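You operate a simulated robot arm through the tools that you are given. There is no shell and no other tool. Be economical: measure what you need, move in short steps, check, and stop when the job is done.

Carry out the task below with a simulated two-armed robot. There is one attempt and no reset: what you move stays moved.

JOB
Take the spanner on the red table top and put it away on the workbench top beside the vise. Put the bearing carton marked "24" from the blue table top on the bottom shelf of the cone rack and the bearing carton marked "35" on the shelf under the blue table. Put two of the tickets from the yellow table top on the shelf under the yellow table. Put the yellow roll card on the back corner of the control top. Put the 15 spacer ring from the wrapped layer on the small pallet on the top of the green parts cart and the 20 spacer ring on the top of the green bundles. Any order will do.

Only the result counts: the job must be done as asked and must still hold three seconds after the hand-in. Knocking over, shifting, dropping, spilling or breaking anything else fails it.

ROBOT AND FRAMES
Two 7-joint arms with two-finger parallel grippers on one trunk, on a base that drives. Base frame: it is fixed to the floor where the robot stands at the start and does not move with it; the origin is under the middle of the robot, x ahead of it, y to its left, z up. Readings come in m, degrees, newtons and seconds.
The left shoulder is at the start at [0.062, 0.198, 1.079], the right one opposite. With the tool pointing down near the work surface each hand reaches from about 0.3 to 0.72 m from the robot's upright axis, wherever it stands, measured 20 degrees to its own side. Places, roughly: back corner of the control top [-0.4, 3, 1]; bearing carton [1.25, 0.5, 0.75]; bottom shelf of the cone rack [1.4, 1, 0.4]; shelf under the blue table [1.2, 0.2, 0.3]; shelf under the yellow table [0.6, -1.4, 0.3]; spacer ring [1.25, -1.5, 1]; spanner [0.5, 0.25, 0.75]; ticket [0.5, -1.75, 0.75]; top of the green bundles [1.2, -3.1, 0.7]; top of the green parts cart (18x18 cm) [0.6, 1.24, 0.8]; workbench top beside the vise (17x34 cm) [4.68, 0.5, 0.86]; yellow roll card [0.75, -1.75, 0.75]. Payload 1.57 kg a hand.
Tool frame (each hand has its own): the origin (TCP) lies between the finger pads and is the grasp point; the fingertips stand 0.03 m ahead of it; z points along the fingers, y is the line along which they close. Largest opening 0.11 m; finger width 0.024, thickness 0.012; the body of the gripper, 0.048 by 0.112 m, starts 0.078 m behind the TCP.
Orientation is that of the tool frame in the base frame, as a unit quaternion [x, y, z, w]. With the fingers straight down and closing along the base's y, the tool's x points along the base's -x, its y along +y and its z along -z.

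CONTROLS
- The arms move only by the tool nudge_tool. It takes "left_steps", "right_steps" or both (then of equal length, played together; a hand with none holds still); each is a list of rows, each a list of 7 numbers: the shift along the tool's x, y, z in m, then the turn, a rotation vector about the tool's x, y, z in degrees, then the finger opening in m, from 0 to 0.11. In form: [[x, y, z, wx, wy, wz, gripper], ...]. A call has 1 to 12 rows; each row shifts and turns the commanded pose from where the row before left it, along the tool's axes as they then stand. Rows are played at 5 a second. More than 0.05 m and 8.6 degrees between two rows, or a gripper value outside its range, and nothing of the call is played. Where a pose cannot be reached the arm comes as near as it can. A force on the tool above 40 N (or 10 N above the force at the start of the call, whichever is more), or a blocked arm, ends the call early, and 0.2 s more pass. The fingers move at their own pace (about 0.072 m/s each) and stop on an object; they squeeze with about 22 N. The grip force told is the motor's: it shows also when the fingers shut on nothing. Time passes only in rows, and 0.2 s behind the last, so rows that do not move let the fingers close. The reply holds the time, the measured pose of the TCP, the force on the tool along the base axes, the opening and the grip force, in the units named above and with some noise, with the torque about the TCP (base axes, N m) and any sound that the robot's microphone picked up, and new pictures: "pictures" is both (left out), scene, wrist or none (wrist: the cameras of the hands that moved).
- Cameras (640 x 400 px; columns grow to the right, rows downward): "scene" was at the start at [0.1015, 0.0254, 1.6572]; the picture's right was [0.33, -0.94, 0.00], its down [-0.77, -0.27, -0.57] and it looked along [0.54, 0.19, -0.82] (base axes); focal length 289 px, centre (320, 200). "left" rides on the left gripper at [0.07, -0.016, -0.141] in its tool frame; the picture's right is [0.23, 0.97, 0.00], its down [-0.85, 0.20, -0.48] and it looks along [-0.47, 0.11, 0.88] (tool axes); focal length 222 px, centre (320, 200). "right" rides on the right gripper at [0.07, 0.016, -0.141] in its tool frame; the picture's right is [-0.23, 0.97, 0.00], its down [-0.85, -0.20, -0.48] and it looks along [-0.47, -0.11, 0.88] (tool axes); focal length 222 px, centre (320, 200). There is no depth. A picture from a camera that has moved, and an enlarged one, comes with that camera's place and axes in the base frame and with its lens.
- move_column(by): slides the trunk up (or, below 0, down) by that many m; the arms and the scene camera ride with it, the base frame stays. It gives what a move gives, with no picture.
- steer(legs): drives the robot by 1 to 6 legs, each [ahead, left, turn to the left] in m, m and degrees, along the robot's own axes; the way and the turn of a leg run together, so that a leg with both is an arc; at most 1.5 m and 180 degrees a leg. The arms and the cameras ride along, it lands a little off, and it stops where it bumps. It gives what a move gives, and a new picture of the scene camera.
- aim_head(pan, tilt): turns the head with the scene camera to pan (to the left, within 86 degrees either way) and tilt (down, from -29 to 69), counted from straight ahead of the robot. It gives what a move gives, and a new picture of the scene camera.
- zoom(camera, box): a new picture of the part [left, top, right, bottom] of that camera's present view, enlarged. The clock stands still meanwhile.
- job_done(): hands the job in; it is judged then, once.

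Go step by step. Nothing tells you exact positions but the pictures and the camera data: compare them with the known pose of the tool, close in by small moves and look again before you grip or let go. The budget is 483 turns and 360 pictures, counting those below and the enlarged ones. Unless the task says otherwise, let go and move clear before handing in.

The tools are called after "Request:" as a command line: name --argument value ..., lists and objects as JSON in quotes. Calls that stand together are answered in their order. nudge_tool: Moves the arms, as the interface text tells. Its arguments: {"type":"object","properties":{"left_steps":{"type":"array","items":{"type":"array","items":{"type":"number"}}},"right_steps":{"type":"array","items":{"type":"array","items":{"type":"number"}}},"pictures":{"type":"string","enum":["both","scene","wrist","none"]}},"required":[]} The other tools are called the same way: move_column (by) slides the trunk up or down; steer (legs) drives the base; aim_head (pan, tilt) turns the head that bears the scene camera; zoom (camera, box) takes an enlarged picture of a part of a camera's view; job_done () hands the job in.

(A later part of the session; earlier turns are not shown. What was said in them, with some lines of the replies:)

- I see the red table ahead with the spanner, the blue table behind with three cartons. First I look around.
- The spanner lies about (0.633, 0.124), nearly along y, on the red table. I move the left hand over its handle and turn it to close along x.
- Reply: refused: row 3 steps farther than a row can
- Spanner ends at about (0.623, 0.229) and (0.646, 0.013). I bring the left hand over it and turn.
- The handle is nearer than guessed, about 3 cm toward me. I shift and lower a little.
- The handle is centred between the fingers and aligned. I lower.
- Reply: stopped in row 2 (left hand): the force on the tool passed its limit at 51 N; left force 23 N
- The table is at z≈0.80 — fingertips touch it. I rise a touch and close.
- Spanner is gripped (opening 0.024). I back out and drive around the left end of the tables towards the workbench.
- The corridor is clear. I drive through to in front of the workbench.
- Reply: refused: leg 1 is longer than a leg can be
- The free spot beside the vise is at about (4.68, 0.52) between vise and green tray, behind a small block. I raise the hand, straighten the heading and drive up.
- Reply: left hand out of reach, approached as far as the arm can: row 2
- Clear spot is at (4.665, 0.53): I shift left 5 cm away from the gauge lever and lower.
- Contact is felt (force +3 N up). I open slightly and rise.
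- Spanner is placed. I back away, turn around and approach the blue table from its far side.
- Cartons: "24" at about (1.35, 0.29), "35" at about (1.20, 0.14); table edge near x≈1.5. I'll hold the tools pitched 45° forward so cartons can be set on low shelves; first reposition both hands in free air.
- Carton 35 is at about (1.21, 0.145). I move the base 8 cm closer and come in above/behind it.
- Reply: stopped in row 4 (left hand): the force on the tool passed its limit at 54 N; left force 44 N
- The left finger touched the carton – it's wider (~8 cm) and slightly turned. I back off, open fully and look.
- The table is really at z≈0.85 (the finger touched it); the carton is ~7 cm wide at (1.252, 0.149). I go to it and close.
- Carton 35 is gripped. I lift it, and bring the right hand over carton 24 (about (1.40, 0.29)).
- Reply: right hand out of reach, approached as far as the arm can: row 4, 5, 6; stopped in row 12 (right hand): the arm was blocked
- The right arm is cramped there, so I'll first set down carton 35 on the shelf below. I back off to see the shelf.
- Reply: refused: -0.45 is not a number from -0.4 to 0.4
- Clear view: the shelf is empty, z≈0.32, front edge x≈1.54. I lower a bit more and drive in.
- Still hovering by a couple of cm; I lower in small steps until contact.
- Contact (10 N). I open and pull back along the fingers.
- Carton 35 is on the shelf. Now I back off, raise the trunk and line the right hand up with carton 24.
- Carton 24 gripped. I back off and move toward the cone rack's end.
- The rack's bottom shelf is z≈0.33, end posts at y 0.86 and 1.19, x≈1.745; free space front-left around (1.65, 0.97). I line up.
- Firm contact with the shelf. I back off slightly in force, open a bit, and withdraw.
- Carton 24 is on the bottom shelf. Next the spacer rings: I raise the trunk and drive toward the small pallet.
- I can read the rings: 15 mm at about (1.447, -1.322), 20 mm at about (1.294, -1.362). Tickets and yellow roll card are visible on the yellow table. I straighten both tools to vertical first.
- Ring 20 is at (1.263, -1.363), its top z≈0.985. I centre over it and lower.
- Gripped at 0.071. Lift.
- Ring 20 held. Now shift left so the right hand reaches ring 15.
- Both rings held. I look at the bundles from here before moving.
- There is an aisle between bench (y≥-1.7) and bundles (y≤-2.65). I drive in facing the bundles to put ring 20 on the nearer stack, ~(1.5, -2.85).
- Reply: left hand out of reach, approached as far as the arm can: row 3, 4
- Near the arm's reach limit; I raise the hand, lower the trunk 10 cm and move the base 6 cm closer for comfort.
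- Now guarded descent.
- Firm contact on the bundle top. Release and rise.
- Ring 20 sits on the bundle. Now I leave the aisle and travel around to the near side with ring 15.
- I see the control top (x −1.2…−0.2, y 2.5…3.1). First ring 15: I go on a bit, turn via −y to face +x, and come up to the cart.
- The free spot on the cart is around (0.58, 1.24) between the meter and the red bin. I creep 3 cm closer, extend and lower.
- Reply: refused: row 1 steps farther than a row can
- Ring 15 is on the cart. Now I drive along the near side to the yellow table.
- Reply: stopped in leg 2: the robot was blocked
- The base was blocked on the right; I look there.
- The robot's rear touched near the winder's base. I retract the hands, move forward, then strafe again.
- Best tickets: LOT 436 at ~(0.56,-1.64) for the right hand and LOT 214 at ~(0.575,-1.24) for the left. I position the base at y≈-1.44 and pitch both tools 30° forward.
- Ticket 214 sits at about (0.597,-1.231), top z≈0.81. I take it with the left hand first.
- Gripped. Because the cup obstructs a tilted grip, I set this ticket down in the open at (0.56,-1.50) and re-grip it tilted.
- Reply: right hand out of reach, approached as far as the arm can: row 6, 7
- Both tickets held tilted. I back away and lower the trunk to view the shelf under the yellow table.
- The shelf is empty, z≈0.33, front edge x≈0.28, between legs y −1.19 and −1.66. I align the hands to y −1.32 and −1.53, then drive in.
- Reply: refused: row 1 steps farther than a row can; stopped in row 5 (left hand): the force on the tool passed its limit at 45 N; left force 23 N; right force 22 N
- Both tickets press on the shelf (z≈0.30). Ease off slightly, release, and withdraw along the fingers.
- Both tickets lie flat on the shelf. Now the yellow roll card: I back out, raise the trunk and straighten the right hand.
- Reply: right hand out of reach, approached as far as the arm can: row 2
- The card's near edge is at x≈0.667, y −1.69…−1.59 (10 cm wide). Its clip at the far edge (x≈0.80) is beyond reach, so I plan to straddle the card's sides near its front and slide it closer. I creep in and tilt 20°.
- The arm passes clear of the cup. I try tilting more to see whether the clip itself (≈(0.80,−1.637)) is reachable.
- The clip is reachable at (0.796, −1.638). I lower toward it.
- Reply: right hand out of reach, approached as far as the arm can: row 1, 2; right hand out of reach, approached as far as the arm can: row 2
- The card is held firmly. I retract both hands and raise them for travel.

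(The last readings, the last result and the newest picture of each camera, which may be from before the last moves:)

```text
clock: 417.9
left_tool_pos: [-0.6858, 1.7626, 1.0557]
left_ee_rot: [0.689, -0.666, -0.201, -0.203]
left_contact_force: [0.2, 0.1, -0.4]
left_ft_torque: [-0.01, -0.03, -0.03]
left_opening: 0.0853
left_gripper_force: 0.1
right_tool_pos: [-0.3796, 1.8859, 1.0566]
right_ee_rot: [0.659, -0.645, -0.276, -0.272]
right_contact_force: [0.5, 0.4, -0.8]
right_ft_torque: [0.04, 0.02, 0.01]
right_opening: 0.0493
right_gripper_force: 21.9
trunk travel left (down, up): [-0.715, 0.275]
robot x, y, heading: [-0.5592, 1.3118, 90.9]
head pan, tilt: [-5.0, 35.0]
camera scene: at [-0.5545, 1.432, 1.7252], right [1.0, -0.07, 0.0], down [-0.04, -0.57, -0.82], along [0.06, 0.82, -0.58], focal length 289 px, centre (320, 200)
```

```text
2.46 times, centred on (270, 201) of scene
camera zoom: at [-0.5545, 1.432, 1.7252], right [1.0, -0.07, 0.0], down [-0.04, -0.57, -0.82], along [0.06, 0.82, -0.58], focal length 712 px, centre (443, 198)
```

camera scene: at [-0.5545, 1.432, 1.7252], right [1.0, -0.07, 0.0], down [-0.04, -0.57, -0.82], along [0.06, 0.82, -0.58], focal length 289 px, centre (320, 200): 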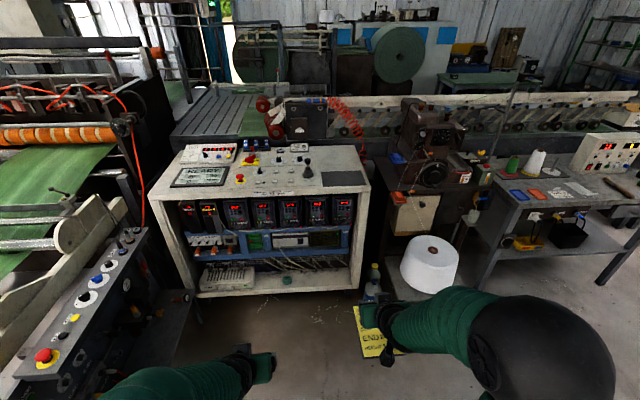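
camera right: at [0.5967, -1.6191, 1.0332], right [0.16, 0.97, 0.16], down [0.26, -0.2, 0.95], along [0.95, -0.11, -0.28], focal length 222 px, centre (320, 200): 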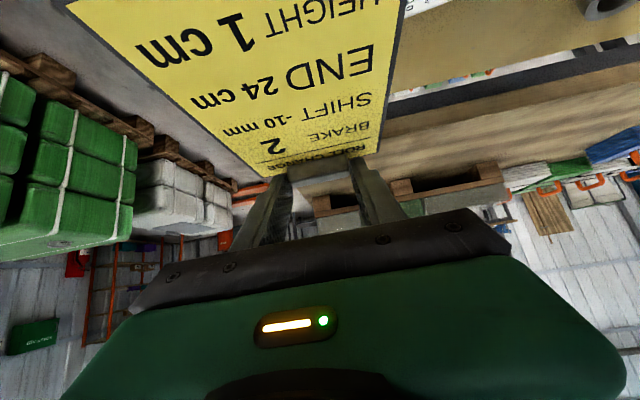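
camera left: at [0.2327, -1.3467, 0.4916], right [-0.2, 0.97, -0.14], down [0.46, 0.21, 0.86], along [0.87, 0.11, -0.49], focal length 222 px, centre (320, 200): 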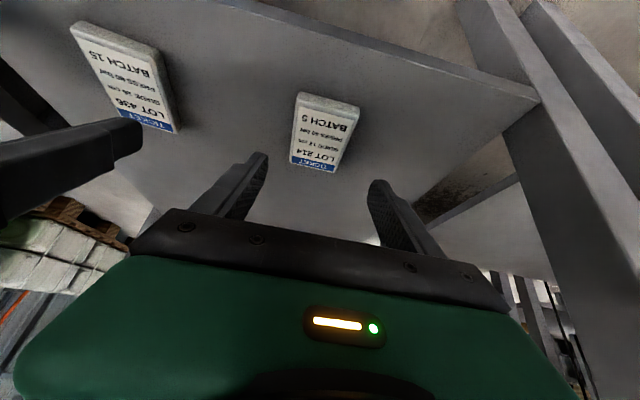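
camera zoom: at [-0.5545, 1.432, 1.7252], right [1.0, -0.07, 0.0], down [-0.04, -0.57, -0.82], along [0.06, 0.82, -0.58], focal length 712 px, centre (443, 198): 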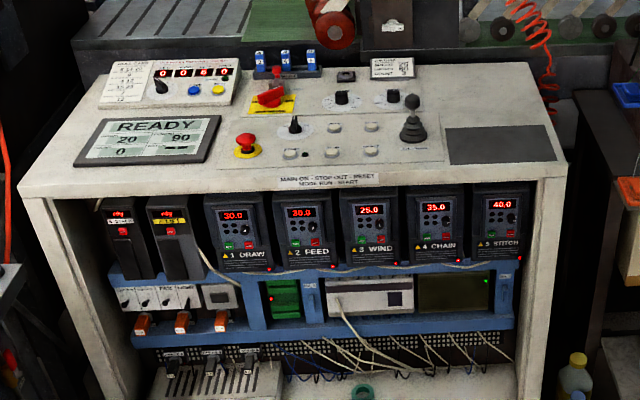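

The control's back-right corner is free at about (−0.335, 2.94), top z≈0.95. I raise/retract the left hand and approach.

Request:
nudge_tool --left_steps '[[-0.0245, 0, -0.0377, 0, 0, 0, 0.085], [-0.0245, 0, -0.0377, 0, 0, 0, 0.085], [-0.0245, 0, -0.0377, 0, 0, 0, 0.085], [0.037, 0, -0.024, 0, 0, 0, 0.085], [0.037, 0, -0.024, 0, 0, 0, 0.085]]' --right_steps '[[-0.02, 0, -0.02, 0, 0, 0, 0], [-0.02, 0, -0.02, 0, 0, 0, 0], [-0.02, 0, -0.02, 0, 0, 0, 0], [0, 0, 0, 0, 0, 0, 0], [0, 0, 0, 0, 0, 0, 0]]' --pictures "none"

Request:
steer --legs '[[0.6, -0.03, -0.9]]'

Request:
aim_head --pan -10 --tilt 45

```text
clock: 419.0
left_tool_pos: [-0.6744, 1.7022, 1.1509]
left_ee_rot: [0.723, -0.654, -0.06, -0.215]
left_contact_force: [0.3, -0.2, 0.4]
left_ft_torque: [0.04, -0.01, -0.01]
left_opening: 0.085
left_gripper_force: 0.0
right_tool_pos: [-0.38, 1.8836, 1.1453]
right_ee_rot: [0.66, -0.643, -0.277, -0.272]
right_contact_force: [0.1, 0.4, -0.3]
right_ft_torque: [0.02, -0.01, 0.0]
right_opening: 0.0492
right_gripper_force: 22.2
trunk travel left (down, up): [-0.715, 0.275]
robot x, y, heading: [-0.5577, 1.312, 91.3]
head pan, tilt: [-5.0, 35.0]
stopped in row 5 (left hand): the arm was blocked; the commanded pose is now the measured one
```

```text
clock: 422.3
left_tool_pos: [-0.6342, 2.2919, 1.1503]
left_ee_rot: [0.713, -0.665, -0.057, -0.215]
left_contact_force: [0.4, 0.0, 0.5]
left_ft_torque: [0.03, 0.02, -0.01]
left_opening: 0.0849
left_gripper_force: 0.1
right_tool_pos: [-0.3352, 2.4668, 1.1436]
right_ee_rot: [-0.65, 0.653, 0.273, 0.276]
right_contact_force: [0.6, -0.4, -0.9]
right_ft_torque: [0.01, 0.0, 0.01]
right_opening: 0.0494
right_gripper_force: 21.9
trunk travel left (down, up): [-0.715, 0.275]
robot x, y, heading: [-0.53, 1.8972, 89.2]
head pan, tilt: [-5.0, 35.0]
camera scene: at [-0.5228, 2.0179, 1.7256], right [1.0, -0.1, 0.0], down [-0.06, -0.57, -0.82], along [0.08, 0.81, -0.57], focal length 289 px, centre (320, 200)
```

scene: 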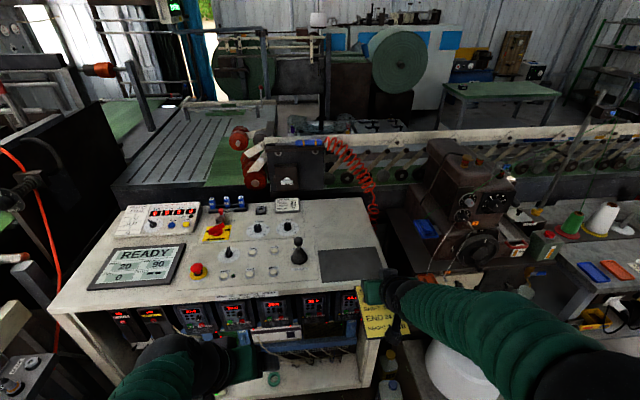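

```text
clock: 423.0
left_tool_pos: [-0.6334, 2.2944, 1.1493]
left_ee_rot: [0.714, -0.664, -0.056, -0.215]
left_contact_force: [0.3, 0.8, 0.1]
left_ft_torque: [-0.01, 0.0, 0.01]
left_opening: 0.0851
left_gripper_force: 0.0
right_tool_pos: [-0.335, 2.4669, 1.1431]
right_ee_rot: [-0.649, 0.654, 0.273, 0.276]
right_contact_force: [0.0, -0.5, -1.0]
right_ft_torque: [0.05, 0.02, 0.0]
right_opening: 0.0494
right_gripper_force: 22.1
trunk travel left (down, up): [-0.715, 0.275]
robot x, y, heading: [-0.5351, 1.8994, 89.2]
head pan, tilt: [-10.0, 45.0]
camera scene: at [-0.516, 2.0123, 1.7104], right [0.98, -0.19, 0.0], down [-0.13, -0.7, -0.71], along [0.13, 0.69, -0.71], focal length 289 px, centre (320, 200)
```

scene: 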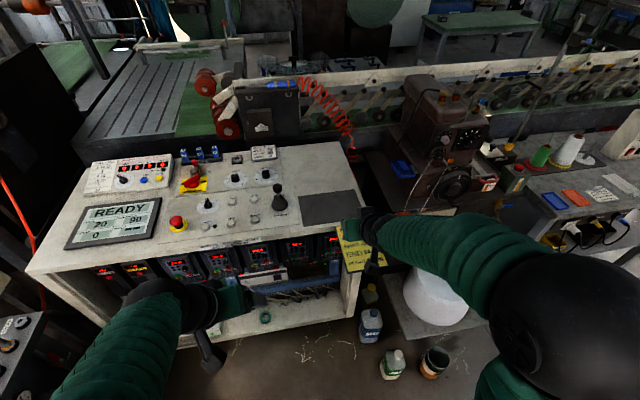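

Refined: control top is z≈0.9, y 2.65–3.19; free back strip y 2.89–3.19 at the right corner. I drive closer.

Request:
steer --legs '[[0.33, 0, 0.8]]'

Request:
nudge_tool --right_steps '[[-0.0292, 0, 0.0297, 0, 0, 0, 0], [-0.0292, 0, 0.0297, 0, 0, 0, 0], [-0.0292, 0, 0.0297, 0, 0, 0, 0], [0, 0, 0, 0, 0, 0, 0]]' --pictures "both"

```text
clock: 425.2
left_tool_pos: [-0.6295, 2.6132, 1.1508]
left_ee_rot: [0.712, -0.666, -0.057, -0.215]
left_contact_force: [0.9, -0.2, 0.9]
left_ft_torque: [0.04, 0.03, 0.04]
left_opening: 0.085
left_gripper_force: 0.0
right_tool_pos: [-0.3354, 2.7893, 1.1455]
right_ee_rot: [0.652, -0.651, -0.274, -0.275]
right_contact_force: [0.2, 0.5, -0.5]
right_ft_torque: [0.01, -0.01, 0.0]
right_opening: 0.0494
right_gripper_force: 21.9
trunk travel left (down, up): [-0.715, 0.275]
robot x, y, heading: [-0.5284, 2.2228, 89.7]
head pan, tilt: [-10.0, 45.0]
camera scene: at [-0.5138, 2.3324, 1.7109], right [0.98, -0.18, 0.0], down [-0.13, -0.7, -0.71], along [0.13, 0.7, -0.71], focal length 289 px, centre (320, 200)
```

scene: 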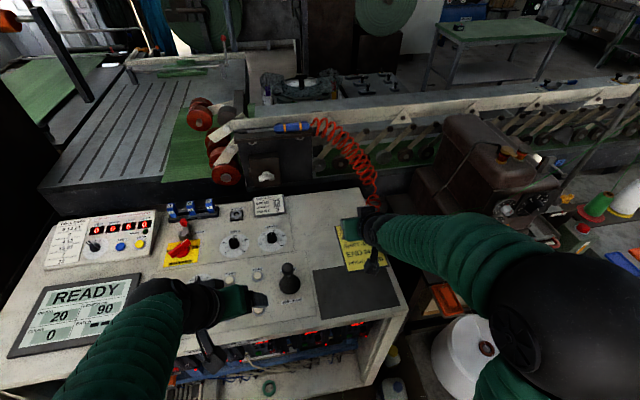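

```text
clock: 426.2
left_tool_pos: [-0.6296, 2.6152, 1.1491]
left_ee_rot: [0.713, -0.665, -0.054, -0.215]
left_contact_force: [0.4, 0.5, -0.6]
left_ft_torque: [-0.02, 0.0, 0.02]
left_opening: 0.0851
left_gripper_force: 0.0
right_tool_pos: [-0.3331, 2.9159, 1.1445]
right_ee_rot: [-0.651, 0.652, 0.274, 0.276]
right_contact_force: [-0.2, -0.1, -0.5]
right_ft_torque: [0.05, 0.0, 0.0]
right_opening: 0.0494
right_gripper_force: 21.7
trunk travel left (down, up): [-0.715, 0.275]
robot x, y, heading: [-0.5301, 2.2237, 89.7]
head pan, tilt: [-10.0, 45.0]
camera scene: at [-0.5137, 2.3363, 1.7105], right [0.98, -0.18, 0.0], down [-0.13, -0.7, -0.71], along [0.13, 0.69, -0.71], focal length 289 px, centre (320, 200)
camera right: at [-0.3504, 2.7649, 1.1923], right [-0.97, 0.16, 0.16], down [0.2, 0.25, 0.95], along [0.11, 0.95, -0.28], focal length 222 px, centre (320, 200)
```

scene: 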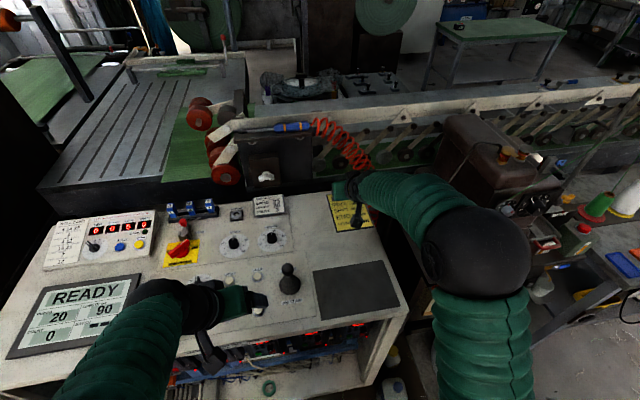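
right: 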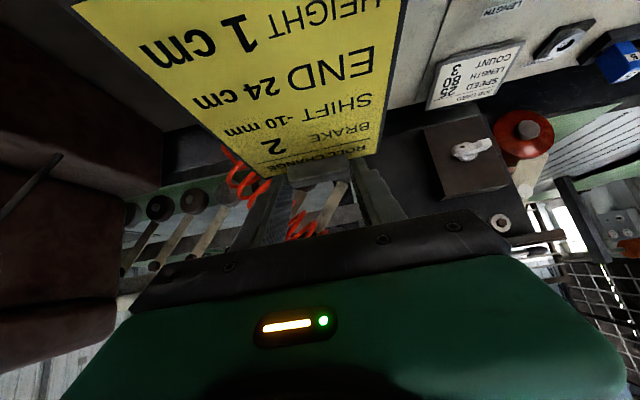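

Request:
steer --legs '[[0.04, 0, 0]]'

Request:
nudge_tool --right_steps '[[-0.02, 0.005, 0.02, 0, 0, 0, 0], [-0.02, 0.005, 0.02, 0, 0, 0, 0], [0.0215, 0, 0.021, 0, 0, 0, 0], [0.0215, 0, 0.021, 0, 0, 0, 0], [0.0215, 0, 0.021, 0, 0, 0, 0], [0, 0, 0, 0, 0, 0, 0]]' --pictures "both"

Request:
zoom --camera "scene" --box '[250, 120, 450, 245]'

```text
clock: 427.1
left_tool_pos: [-0.6269, 2.6467, 1.1517]
left_ee_rot: [0.709, -0.668, -0.057, -0.217]
left_contact_force: [0.3, -1.0, 0.7]
left_ft_torque: [0.07, 0.08, 0.05]
left_opening: 0.085
left_gripper_force: 0.0
right_tool_pos: [-0.3342, 2.9471, 1.1504]
right_ee_rot: [0.651, -0.65, -0.277, -0.278]
right_contact_force: [0.2, -0.2, -0.3]
right_ft_torque: [0.03, 0.02, 0.04]
right_opening: 0.0491
right_gripper_force: 22.3
trunk travel left (down, up): [-0.715, 0.275]
robot x, y, heading: [-0.5313, 2.2607, 89.9]
head pan, tilt: [-10.0, 45.0]
camera scene: at [-0.5143, 2.3633, 1.7117], right [0.98, -0.18, 0.0], down [-0.13, -0.69, -0.71], along [0.13, 0.7, -0.7], focal length 289 px, centre (320, 200)
```

scene: 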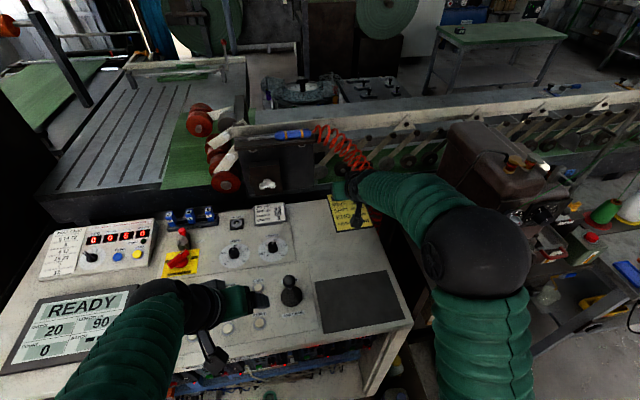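

```text
clock: 428.4
left_tool_pos: [-0.626, 2.6535, 1.1475]
left_ee_rot: [0.709, -0.669, -0.052, -0.216]
left_contact_force: [-0.6, 0.4, -0.2]
left_ft_torque: [-0.01, -0.02, -0.01]
left_opening: 0.0849
left_gripper_force: 0.0
right_tool_pos: [-0.3438, 3.0102, 1.0558]
right_ee_rot: [-0.651, 0.652, 0.274, 0.276]
right_contact_force: [0.3, -0.2, -1.1]
right_ft_torque: [0.05, 0.01, -0.01]
right_opening: 0.0495
right_gripper_force: 21.3
trunk travel left (down, up): [-0.715, 0.275]
robot x, y, heading: [-0.5265, 2.2609, 89.9]
head pan, tilt: [-10.0, 45.0]
camera scene: at [-0.5138, 2.3772, 1.7106], right [0.98, -0.18, 0.0], down [-0.13, -0.7, -0.71], along [0.13, 0.69, -0.71], focal length 289 px, centre (320, 200)
camera right: at [-0.361, 2.8607, 1.1029], right [-0.97, 0.16, 0.16], down [0.2, 0.25, 0.95], along [0.11, 0.95, -0.28], focal length 222 px, centre (320, 200)
```

scene: 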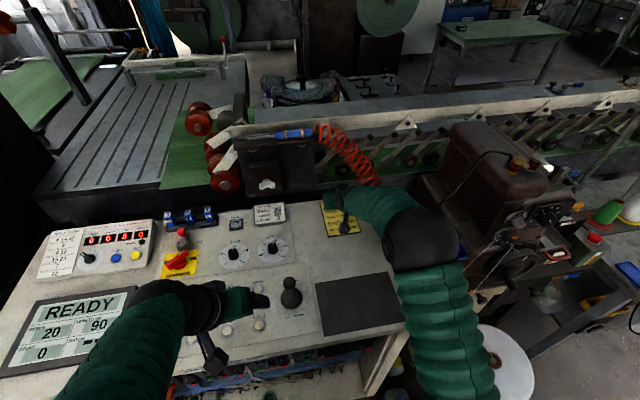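
right: 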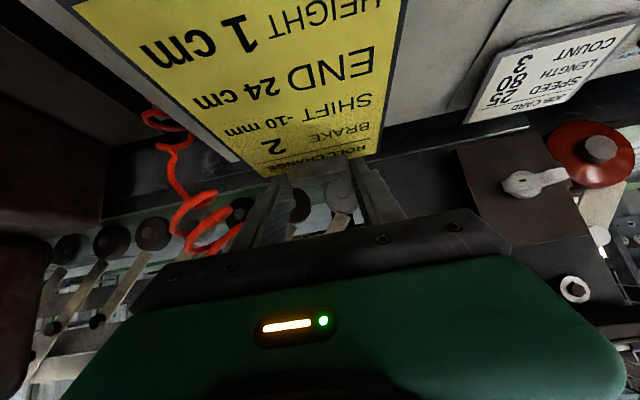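

```text
3.20 times, centred on (350, 182) of scene
camera zoom: at [-0.5138, 2.3772, 1.7106], right [0.98, -0.18, 0.0], down [-0.13, -0.7, -0.71], along [0.13, 0.69, -0.71], focal length 925 px, centre (224, 256)
```

zoom: 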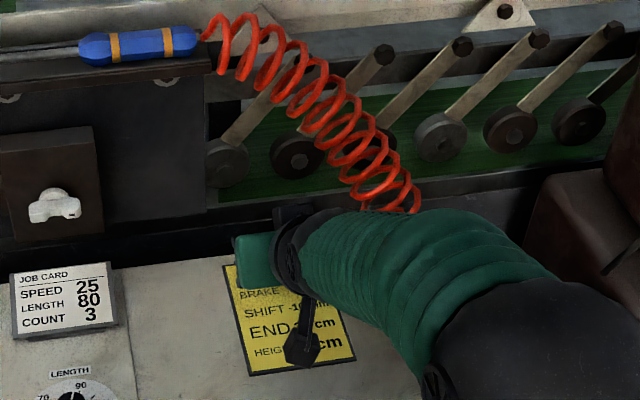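

Card hovers over the free back-right area. I lower in guarded steps.

Request:
nudge_tool --right_steps '[[0.0057, 0, 0.0056, 0, 0, 0, 0], [0.0057, 0, 0.0056, 0, 0, 0, 0], [0.0036, 0, 0.0035, 0, 0, 0, 0], [0.0036, 0, 0.0035, 0, 0, 0, 0], [0, 0, 0, 0, 0, 0, 0]]' --pictures "wrist"

Request:
zoom --camera "scene" --box '[270, 150, 430, 250]'

```text
clock: 429.6
left_tool_pos: [-0.6265, 2.6542, 1.1472]
left_ee_rot: [0.711, -0.668, -0.052, -0.214]
left_contact_force: [-0.3, -0.5, 0.5]
left_ft_torque: [0.01, -0.02, 0.01]
left_opening: 0.085
left_gripper_force: 0.1
right_tool_pos: [-0.3434, 3.0115, 1.0292]
right_ee_rot: [-0.651, 0.652, 0.273, 0.276]
right_contact_force: [-0.9, -0.9, -1.1]
right_ft_torque: [0.05, 0.01, 0.02]
right_opening: 0.0493
right_gripper_force: 21.8
trunk travel left (down, up): [-0.715, 0.275]
robot x, y, heading: [-0.5308, 2.2636, 89.7]
head pan, tilt: [-10.0, 45.0]
camera right: at [-0.3609, 2.8612, 1.0775], right [-0.97, 0.16, 0.16], down [0.2, 0.25, 0.95], along [0.11, 0.95, -0.28], focal length 222 px, centre (320, 200)
```

right: 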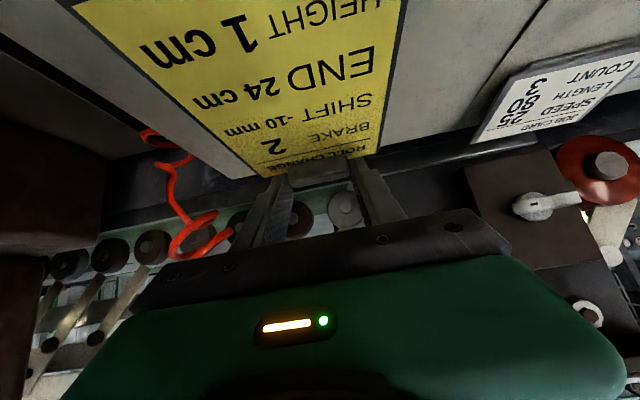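

```text
4.00 times, centred on (350, 200) of scene
camera zoom: at [-0.5137, 2.3779, 1.7105], right [0.98, -0.18, 0.0], down [-0.13, -0.7, -0.71], along [0.13, 0.69, -0.71], focal length 1156 px, centre (200, 200)
```

zoom: 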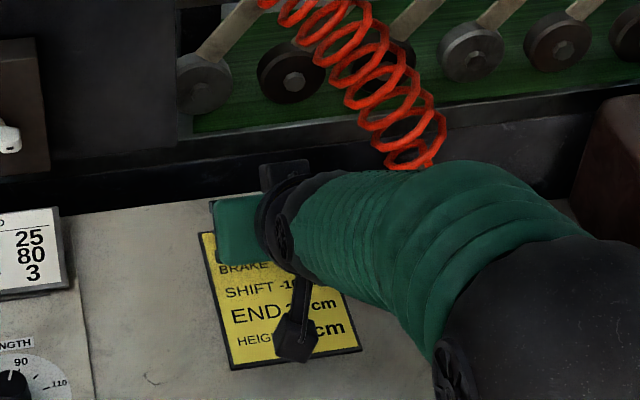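

Request:
nudge_tool --right_steps '[[0.0043, 0, 0.0042, 0, 0, 0, 0], [0.0043, 0, 0.0042, 0, 0, 0, 0], [0.0043, 0, 0.0042, 0, 0, 0, 0], [0.0043, 0, 0.0042, 0, 0, 0, 0], [0.0043, 0, 0.0042, 0, 0, 0, 0], [0, 0, 0, 0, 0, 0, 0]]' --pictures "wrist"

Request:
zoom --camera "scene" --box '[270, 150, 430, 250]'

```text
clock: 431.1
left_tool_pos: [-0.6274, 2.654, 1.147]
left_ee_rot: [0.71, -0.668, -0.052, -0.215]
left_contact_force: [-0.3, -0.3, -0.5]
left_ft_torque: [0.01, -0.03, 0.01]
left_opening: 0.0849
left_gripper_force: 0.1
right_tool_pos: [-0.3428, 3.0127, 0.9987]
right_ee_rot: [0.652, -0.651, -0.274, -0.276]
right_contact_force: [0.1, 0.2, -1.3]
right_ft_torque: [-0.01, 0.0, 0.04]
right_opening: 0.0493
right_gripper_force: 22.2
trunk travel left (down, up): [-0.715, 0.275]
robot x, y, heading: [-0.5324, 2.2656, 89.6]
head pan, tilt: [-10.0, 45.0]
camera right: at [-0.3604, 2.8618, 1.0463], right [-0.97, 0.16, 0.16], down [0.2, 0.25, 0.95], along [0.11, 0.95, -0.28], focal length 222 px, centre (320, 200)
```

right: 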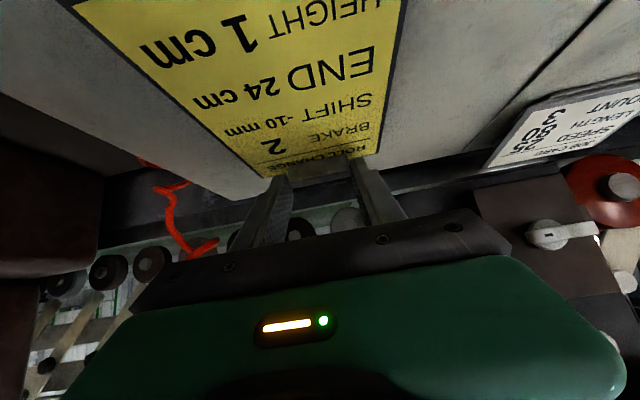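

```text
4.00 times, centred on (350, 200) of scene
camera zoom: at [-0.5137, 2.378, 1.7105], right [0.98, -0.18, 0.0], down [-0.13, -0.7, -0.71], along [0.13, 0.69, -0.71], focal length 1156 px, centre (200, 200)
```

zoom: 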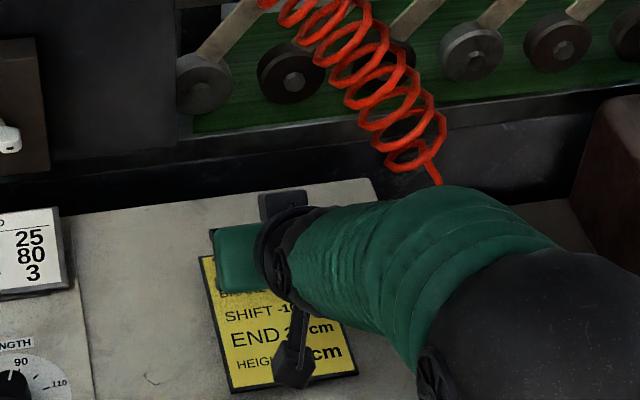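

Request:
nudge_tool --right_steps '[[0.0029, 0, 0.0028, 0, 0, 0, 0], [0.0029, 0, 0.0028, 0, 0, 0, 0], [0.0029, 0, 0.0028, 0, 0, 0, 0], [0.0029, 0, 0.0028, 0, 0, 0, 0], [0.0029, 0, 0.0028, 0, 0, 0, 0], [0, 0, 0, 0, 0, 0, 0]]' --pictures "wrist"

Request:
zoom --camera "scene" --box '[270, 150, 430, 250]'

```text
clock: 432.4
left_tool_pos: [-0.6269, 2.6524, 1.15]
left_ee_rot: [0.709, -0.669, -0.054, -0.216]
left_contact_force: [-0.2, -0.1, 0.6]
left_ft_torque: [-0.03, -0.01, 0.02]
left_opening: 0.085
left_gripper_force: 0.1
right_tool_pos: [-0.3427, 3.0122, 0.9837]
right_ee_rot: [0.651, -0.65, -0.276, -0.278]
right_contact_force: [-0.8, 3.7, 18.5]
right_ft_torque: [0.45, 0.16, -0.07]
right_opening: 0.0496
right_gripper_force: 21.4
trunk travel left (down, up): [-0.715, 0.275]
robot x, y, heading: [-0.5267, 2.2639, 89.7]
head pan, tilt: [-10.0, 45.0]
camera right: at [-0.3598, 2.8612, 1.0297], right [-0.97, 0.16, 0.16], down [0.2, 0.25, 0.95], along [0.11, 0.96, -0.27], focal length 222 px, centre (320, 200)
```

right: 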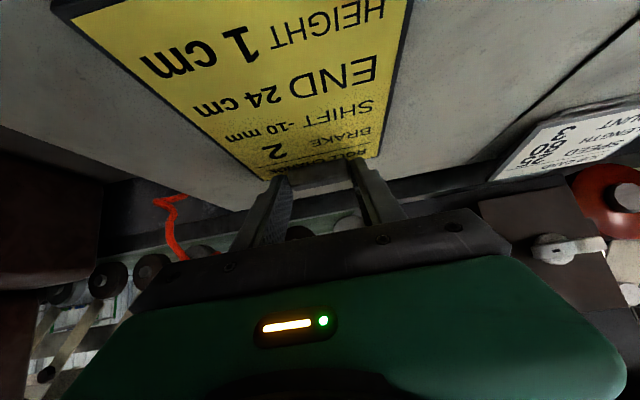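

```text
4.00 times, centred on (350, 200) of scene
camera zoom: at [-0.5152, 2.3733, 1.711], right [0.98, -0.18, 0.0], down [-0.13, -0.7, -0.71], along [0.13, 0.7, -0.71], focal length 1156 px, centre (200, 200)
```

zoom: 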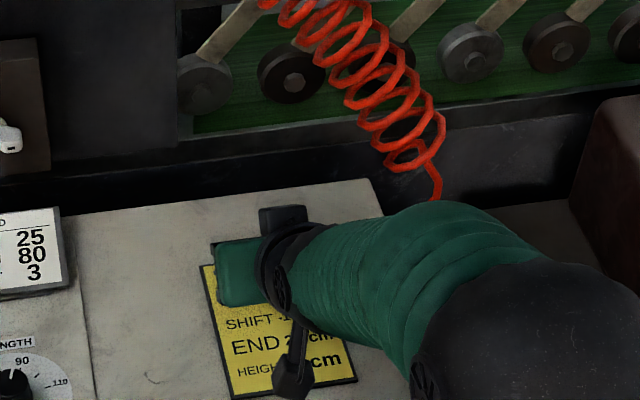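

Contact at z≈0.95. Release and withdraw.

Request:
nudge_tool --right_steps '[[-0.0007, 0, -0.0007, 0, 0, 0, 0], [0, 0, 0, 0, 0, 0, 0.075], [0, 0, 0, 0, 0, 0, 0.075], [-0.02, 0, -0.02, 0, 0, 0, 0.075], [-0.02, 0, -0.02, 0, 0, 0, 0.075], [0, 0, -0.045, 0, 0, 0, 0.075], [0, 0, -0.045, 0, 0, 0, 0.075], [0, 0, 0, 0, 0, 0, 0.075]]' --pictures "both"

Request:
zoom --camera "scene" --box '[250, 150, 450, 275]'

```text
clock: 434.2
left_tool_pos: [-0.6254, 2.6548, 1.148]
left_ee_rot: [0.709, -0.669, -0.052, -0.215]
left_contact_force: [0.5, -0.5, -0.2]
left_ft_torque: [-0.03, -0.02, 0.0]
left_opening: 0.0851
left_gripper_force: 0.1
right_tool_pos: [-0.3419, 2.9509, 1.0964]
right_ee_rot: [0.653, -0.651, -0.274, -0.274]
right_contact_force: [0.3, -0.8, -0.2]
right_ft_torque: [-0.01, 0.0, 0.0]
right_opening: 0.0752
right_gripper_force: 0.0
trunk travel left (down, up): [-0.715, 0.275]
robot x, y, heading: [-0.529, 2.2646, 89.9]
head pan, tilt: [-10.0, 45.0]
camera scene: at [-0.5139, 2.3783, 1.7103], right [0.98, -0.18, 0.0], down [-0.13, -0.7, -0.71], along [0.13, 0.69, -0.71], focal length 289 px, centre (320, 200)
camera right: at [-0.3596, 2.8, 1.1439], right [-0.97, 0.16, 0.16], down [0.2, 0.26, 0.95], along [0.11, 0.95, -0.28], focal length 222 px, centre (320, 200)
```

scene: 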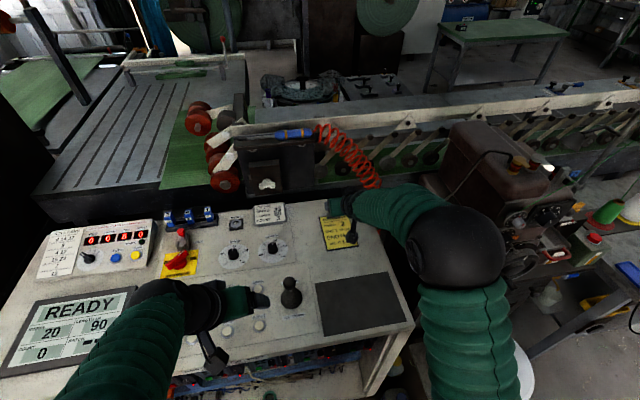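
right: 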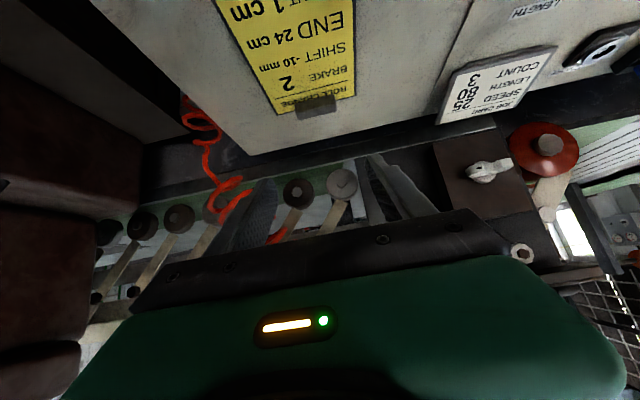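

```text
3.20 times, centred on (350, 212) of scene
camera zoom: at [-0.5139, 2.3783, 1.7103], right [0.98, -0.18, 0.0], down [-0.13, -0.7, -0.71], along [0.13, 0.69, -0.71], focal length 925 px, centre (224, 160)
```

zoom: 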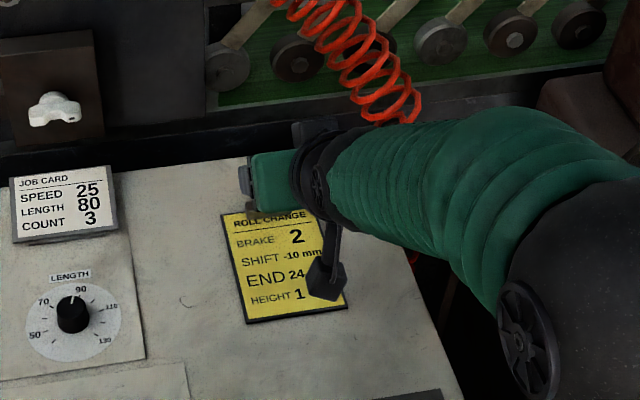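

The card lies flat at the back corner. I back the robot clear and check from a distance.

Request:
steer --legs '[[-0.6, 0, 0]]'

Request:
zoom --camera "scene" --box '[160, 80, 420, 242]'

Request:
aim_head --pan -80 --tilt 35

```text
clock: 437.6
left_tool_pos: [-0.6319, 2.0719, 1.1475]
left_ee_rot: [0.713, -0.666, -0.052, -0.215]
left_contact_force: [-0.2, 0.3, 1.2]
left_ft_torque: [0.01, -0.02, -0.03]
left_opening: 0.085
left_gripper_force: 0.1
right_tool_pos: [-0.3463, 2.3668, 1.0963]
right_ee_rot: [0.652, -0.65, -0.275, -0.276]
right_contact_force: [-0.1, -0.4, 0.9]
right_ft_torque: [0.02, 0.0, 0.0]
right_opening: 0.0751
right_gripper_force: 0.1
trunk travel left (down, up): [-0.715, 0.275]
robot x, y, heading: [-0.5292, 1.6797, 89.8]
head pan, tilt: [-10.0, 45.0]
camera scene: at [-0.516, 1.7949, 1.7103], right [0.98, -0.18, 0.0], down [-0.12, -0.7, -0.7], along [0.12, 0.69, -0.71], focal length 289 px, centre (320, 200)
```

scene: 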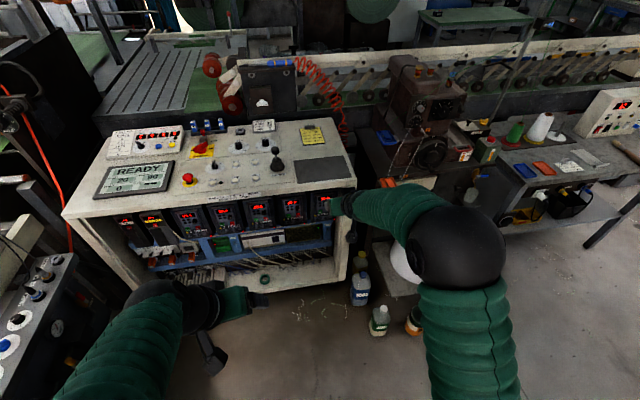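

```text
2.46 times, centred on (290, 161) of scene
camera zoom: at [-0.516, 1.7949, 1.7103], right [0.98, -0.18, 0.0], down [-0.12, -0.7, -0.7], along [0.12, 0.69, -0.71], focal length 712 px, centre (394, 296)
```

zoom: 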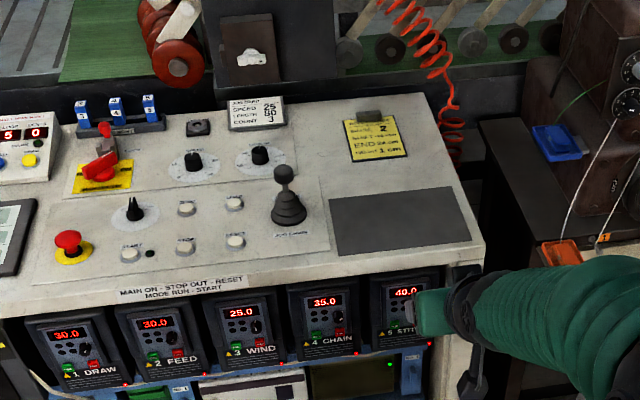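

```text
clock: 439.0
left_tool_pos: [-0.6317, 2.0683, 1.1473]
left_ee_rot: [0.713, -0.665, -0.052, -0.215]
left_contact_force: [1.0, -0.2, 0.0]
left_ft_torque: [-0.01, 0.0, -0.01]
left_opening: 0.0851
left_gripper_force: 0.1
right_tool_pos: [-0.3451, 2.3643, 1.0977]
right_ee_rot: [0.653, -0.65, -0.275, -0.275]
right_contact_force: [0.4, 0.0, -0.1]
right_ft_torque: [-0.02, 0.03, 0.0]
right_opening: 0.0749
right_gripper_force: 0.0
trunk travel left (down, up): [-0.715, 0.275]
robot x, y, heading: [-0.5299, 1.6795, 89.9]
head pan, tilt: [-80.0, 35.0]
camera scene: at [-0.4437, 1.7277, 1.7255], right [0.17, -0.98, 0.0], down [-0.57, -0.1, -0.82], along [0.81, 0.14, -0.57], focal length 289 px, centre (320, 200)
```

scene: 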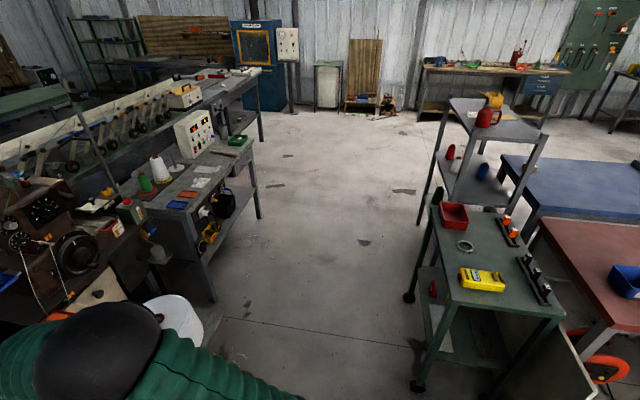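

Everything asked for is in its place (the card at the control's back corner, ring 15 on the cart, the rest checked when placed), and both hands are empty and clear. I hand in.

Request:
job_done

```text
The job is handed in.
```

I finished all seven placements and handed the job in. Each item was seen in its place after release.

- **Spanner:** on the workbench top beside the vise.
- **Carton "24":** on the bottom shelf of the cone rack.
- **Carton "35":** on the shelf under the blue table.
- **Tickets LOT 214 and LOT 436:** both flat on the shelf under the yellow table.
- **Yellow roll card:** flat at the back right corner of the control top.
- **Spacer ring 15:** on top of the green parts cart.
- **Spacer ring 20:** on top of the green bundles.

While I was driving to the yellow table the robot stopped as blocked. I think its rear touched the base of the winder. I saw nothing moved, but I could not look directly behind the robot to confirm.
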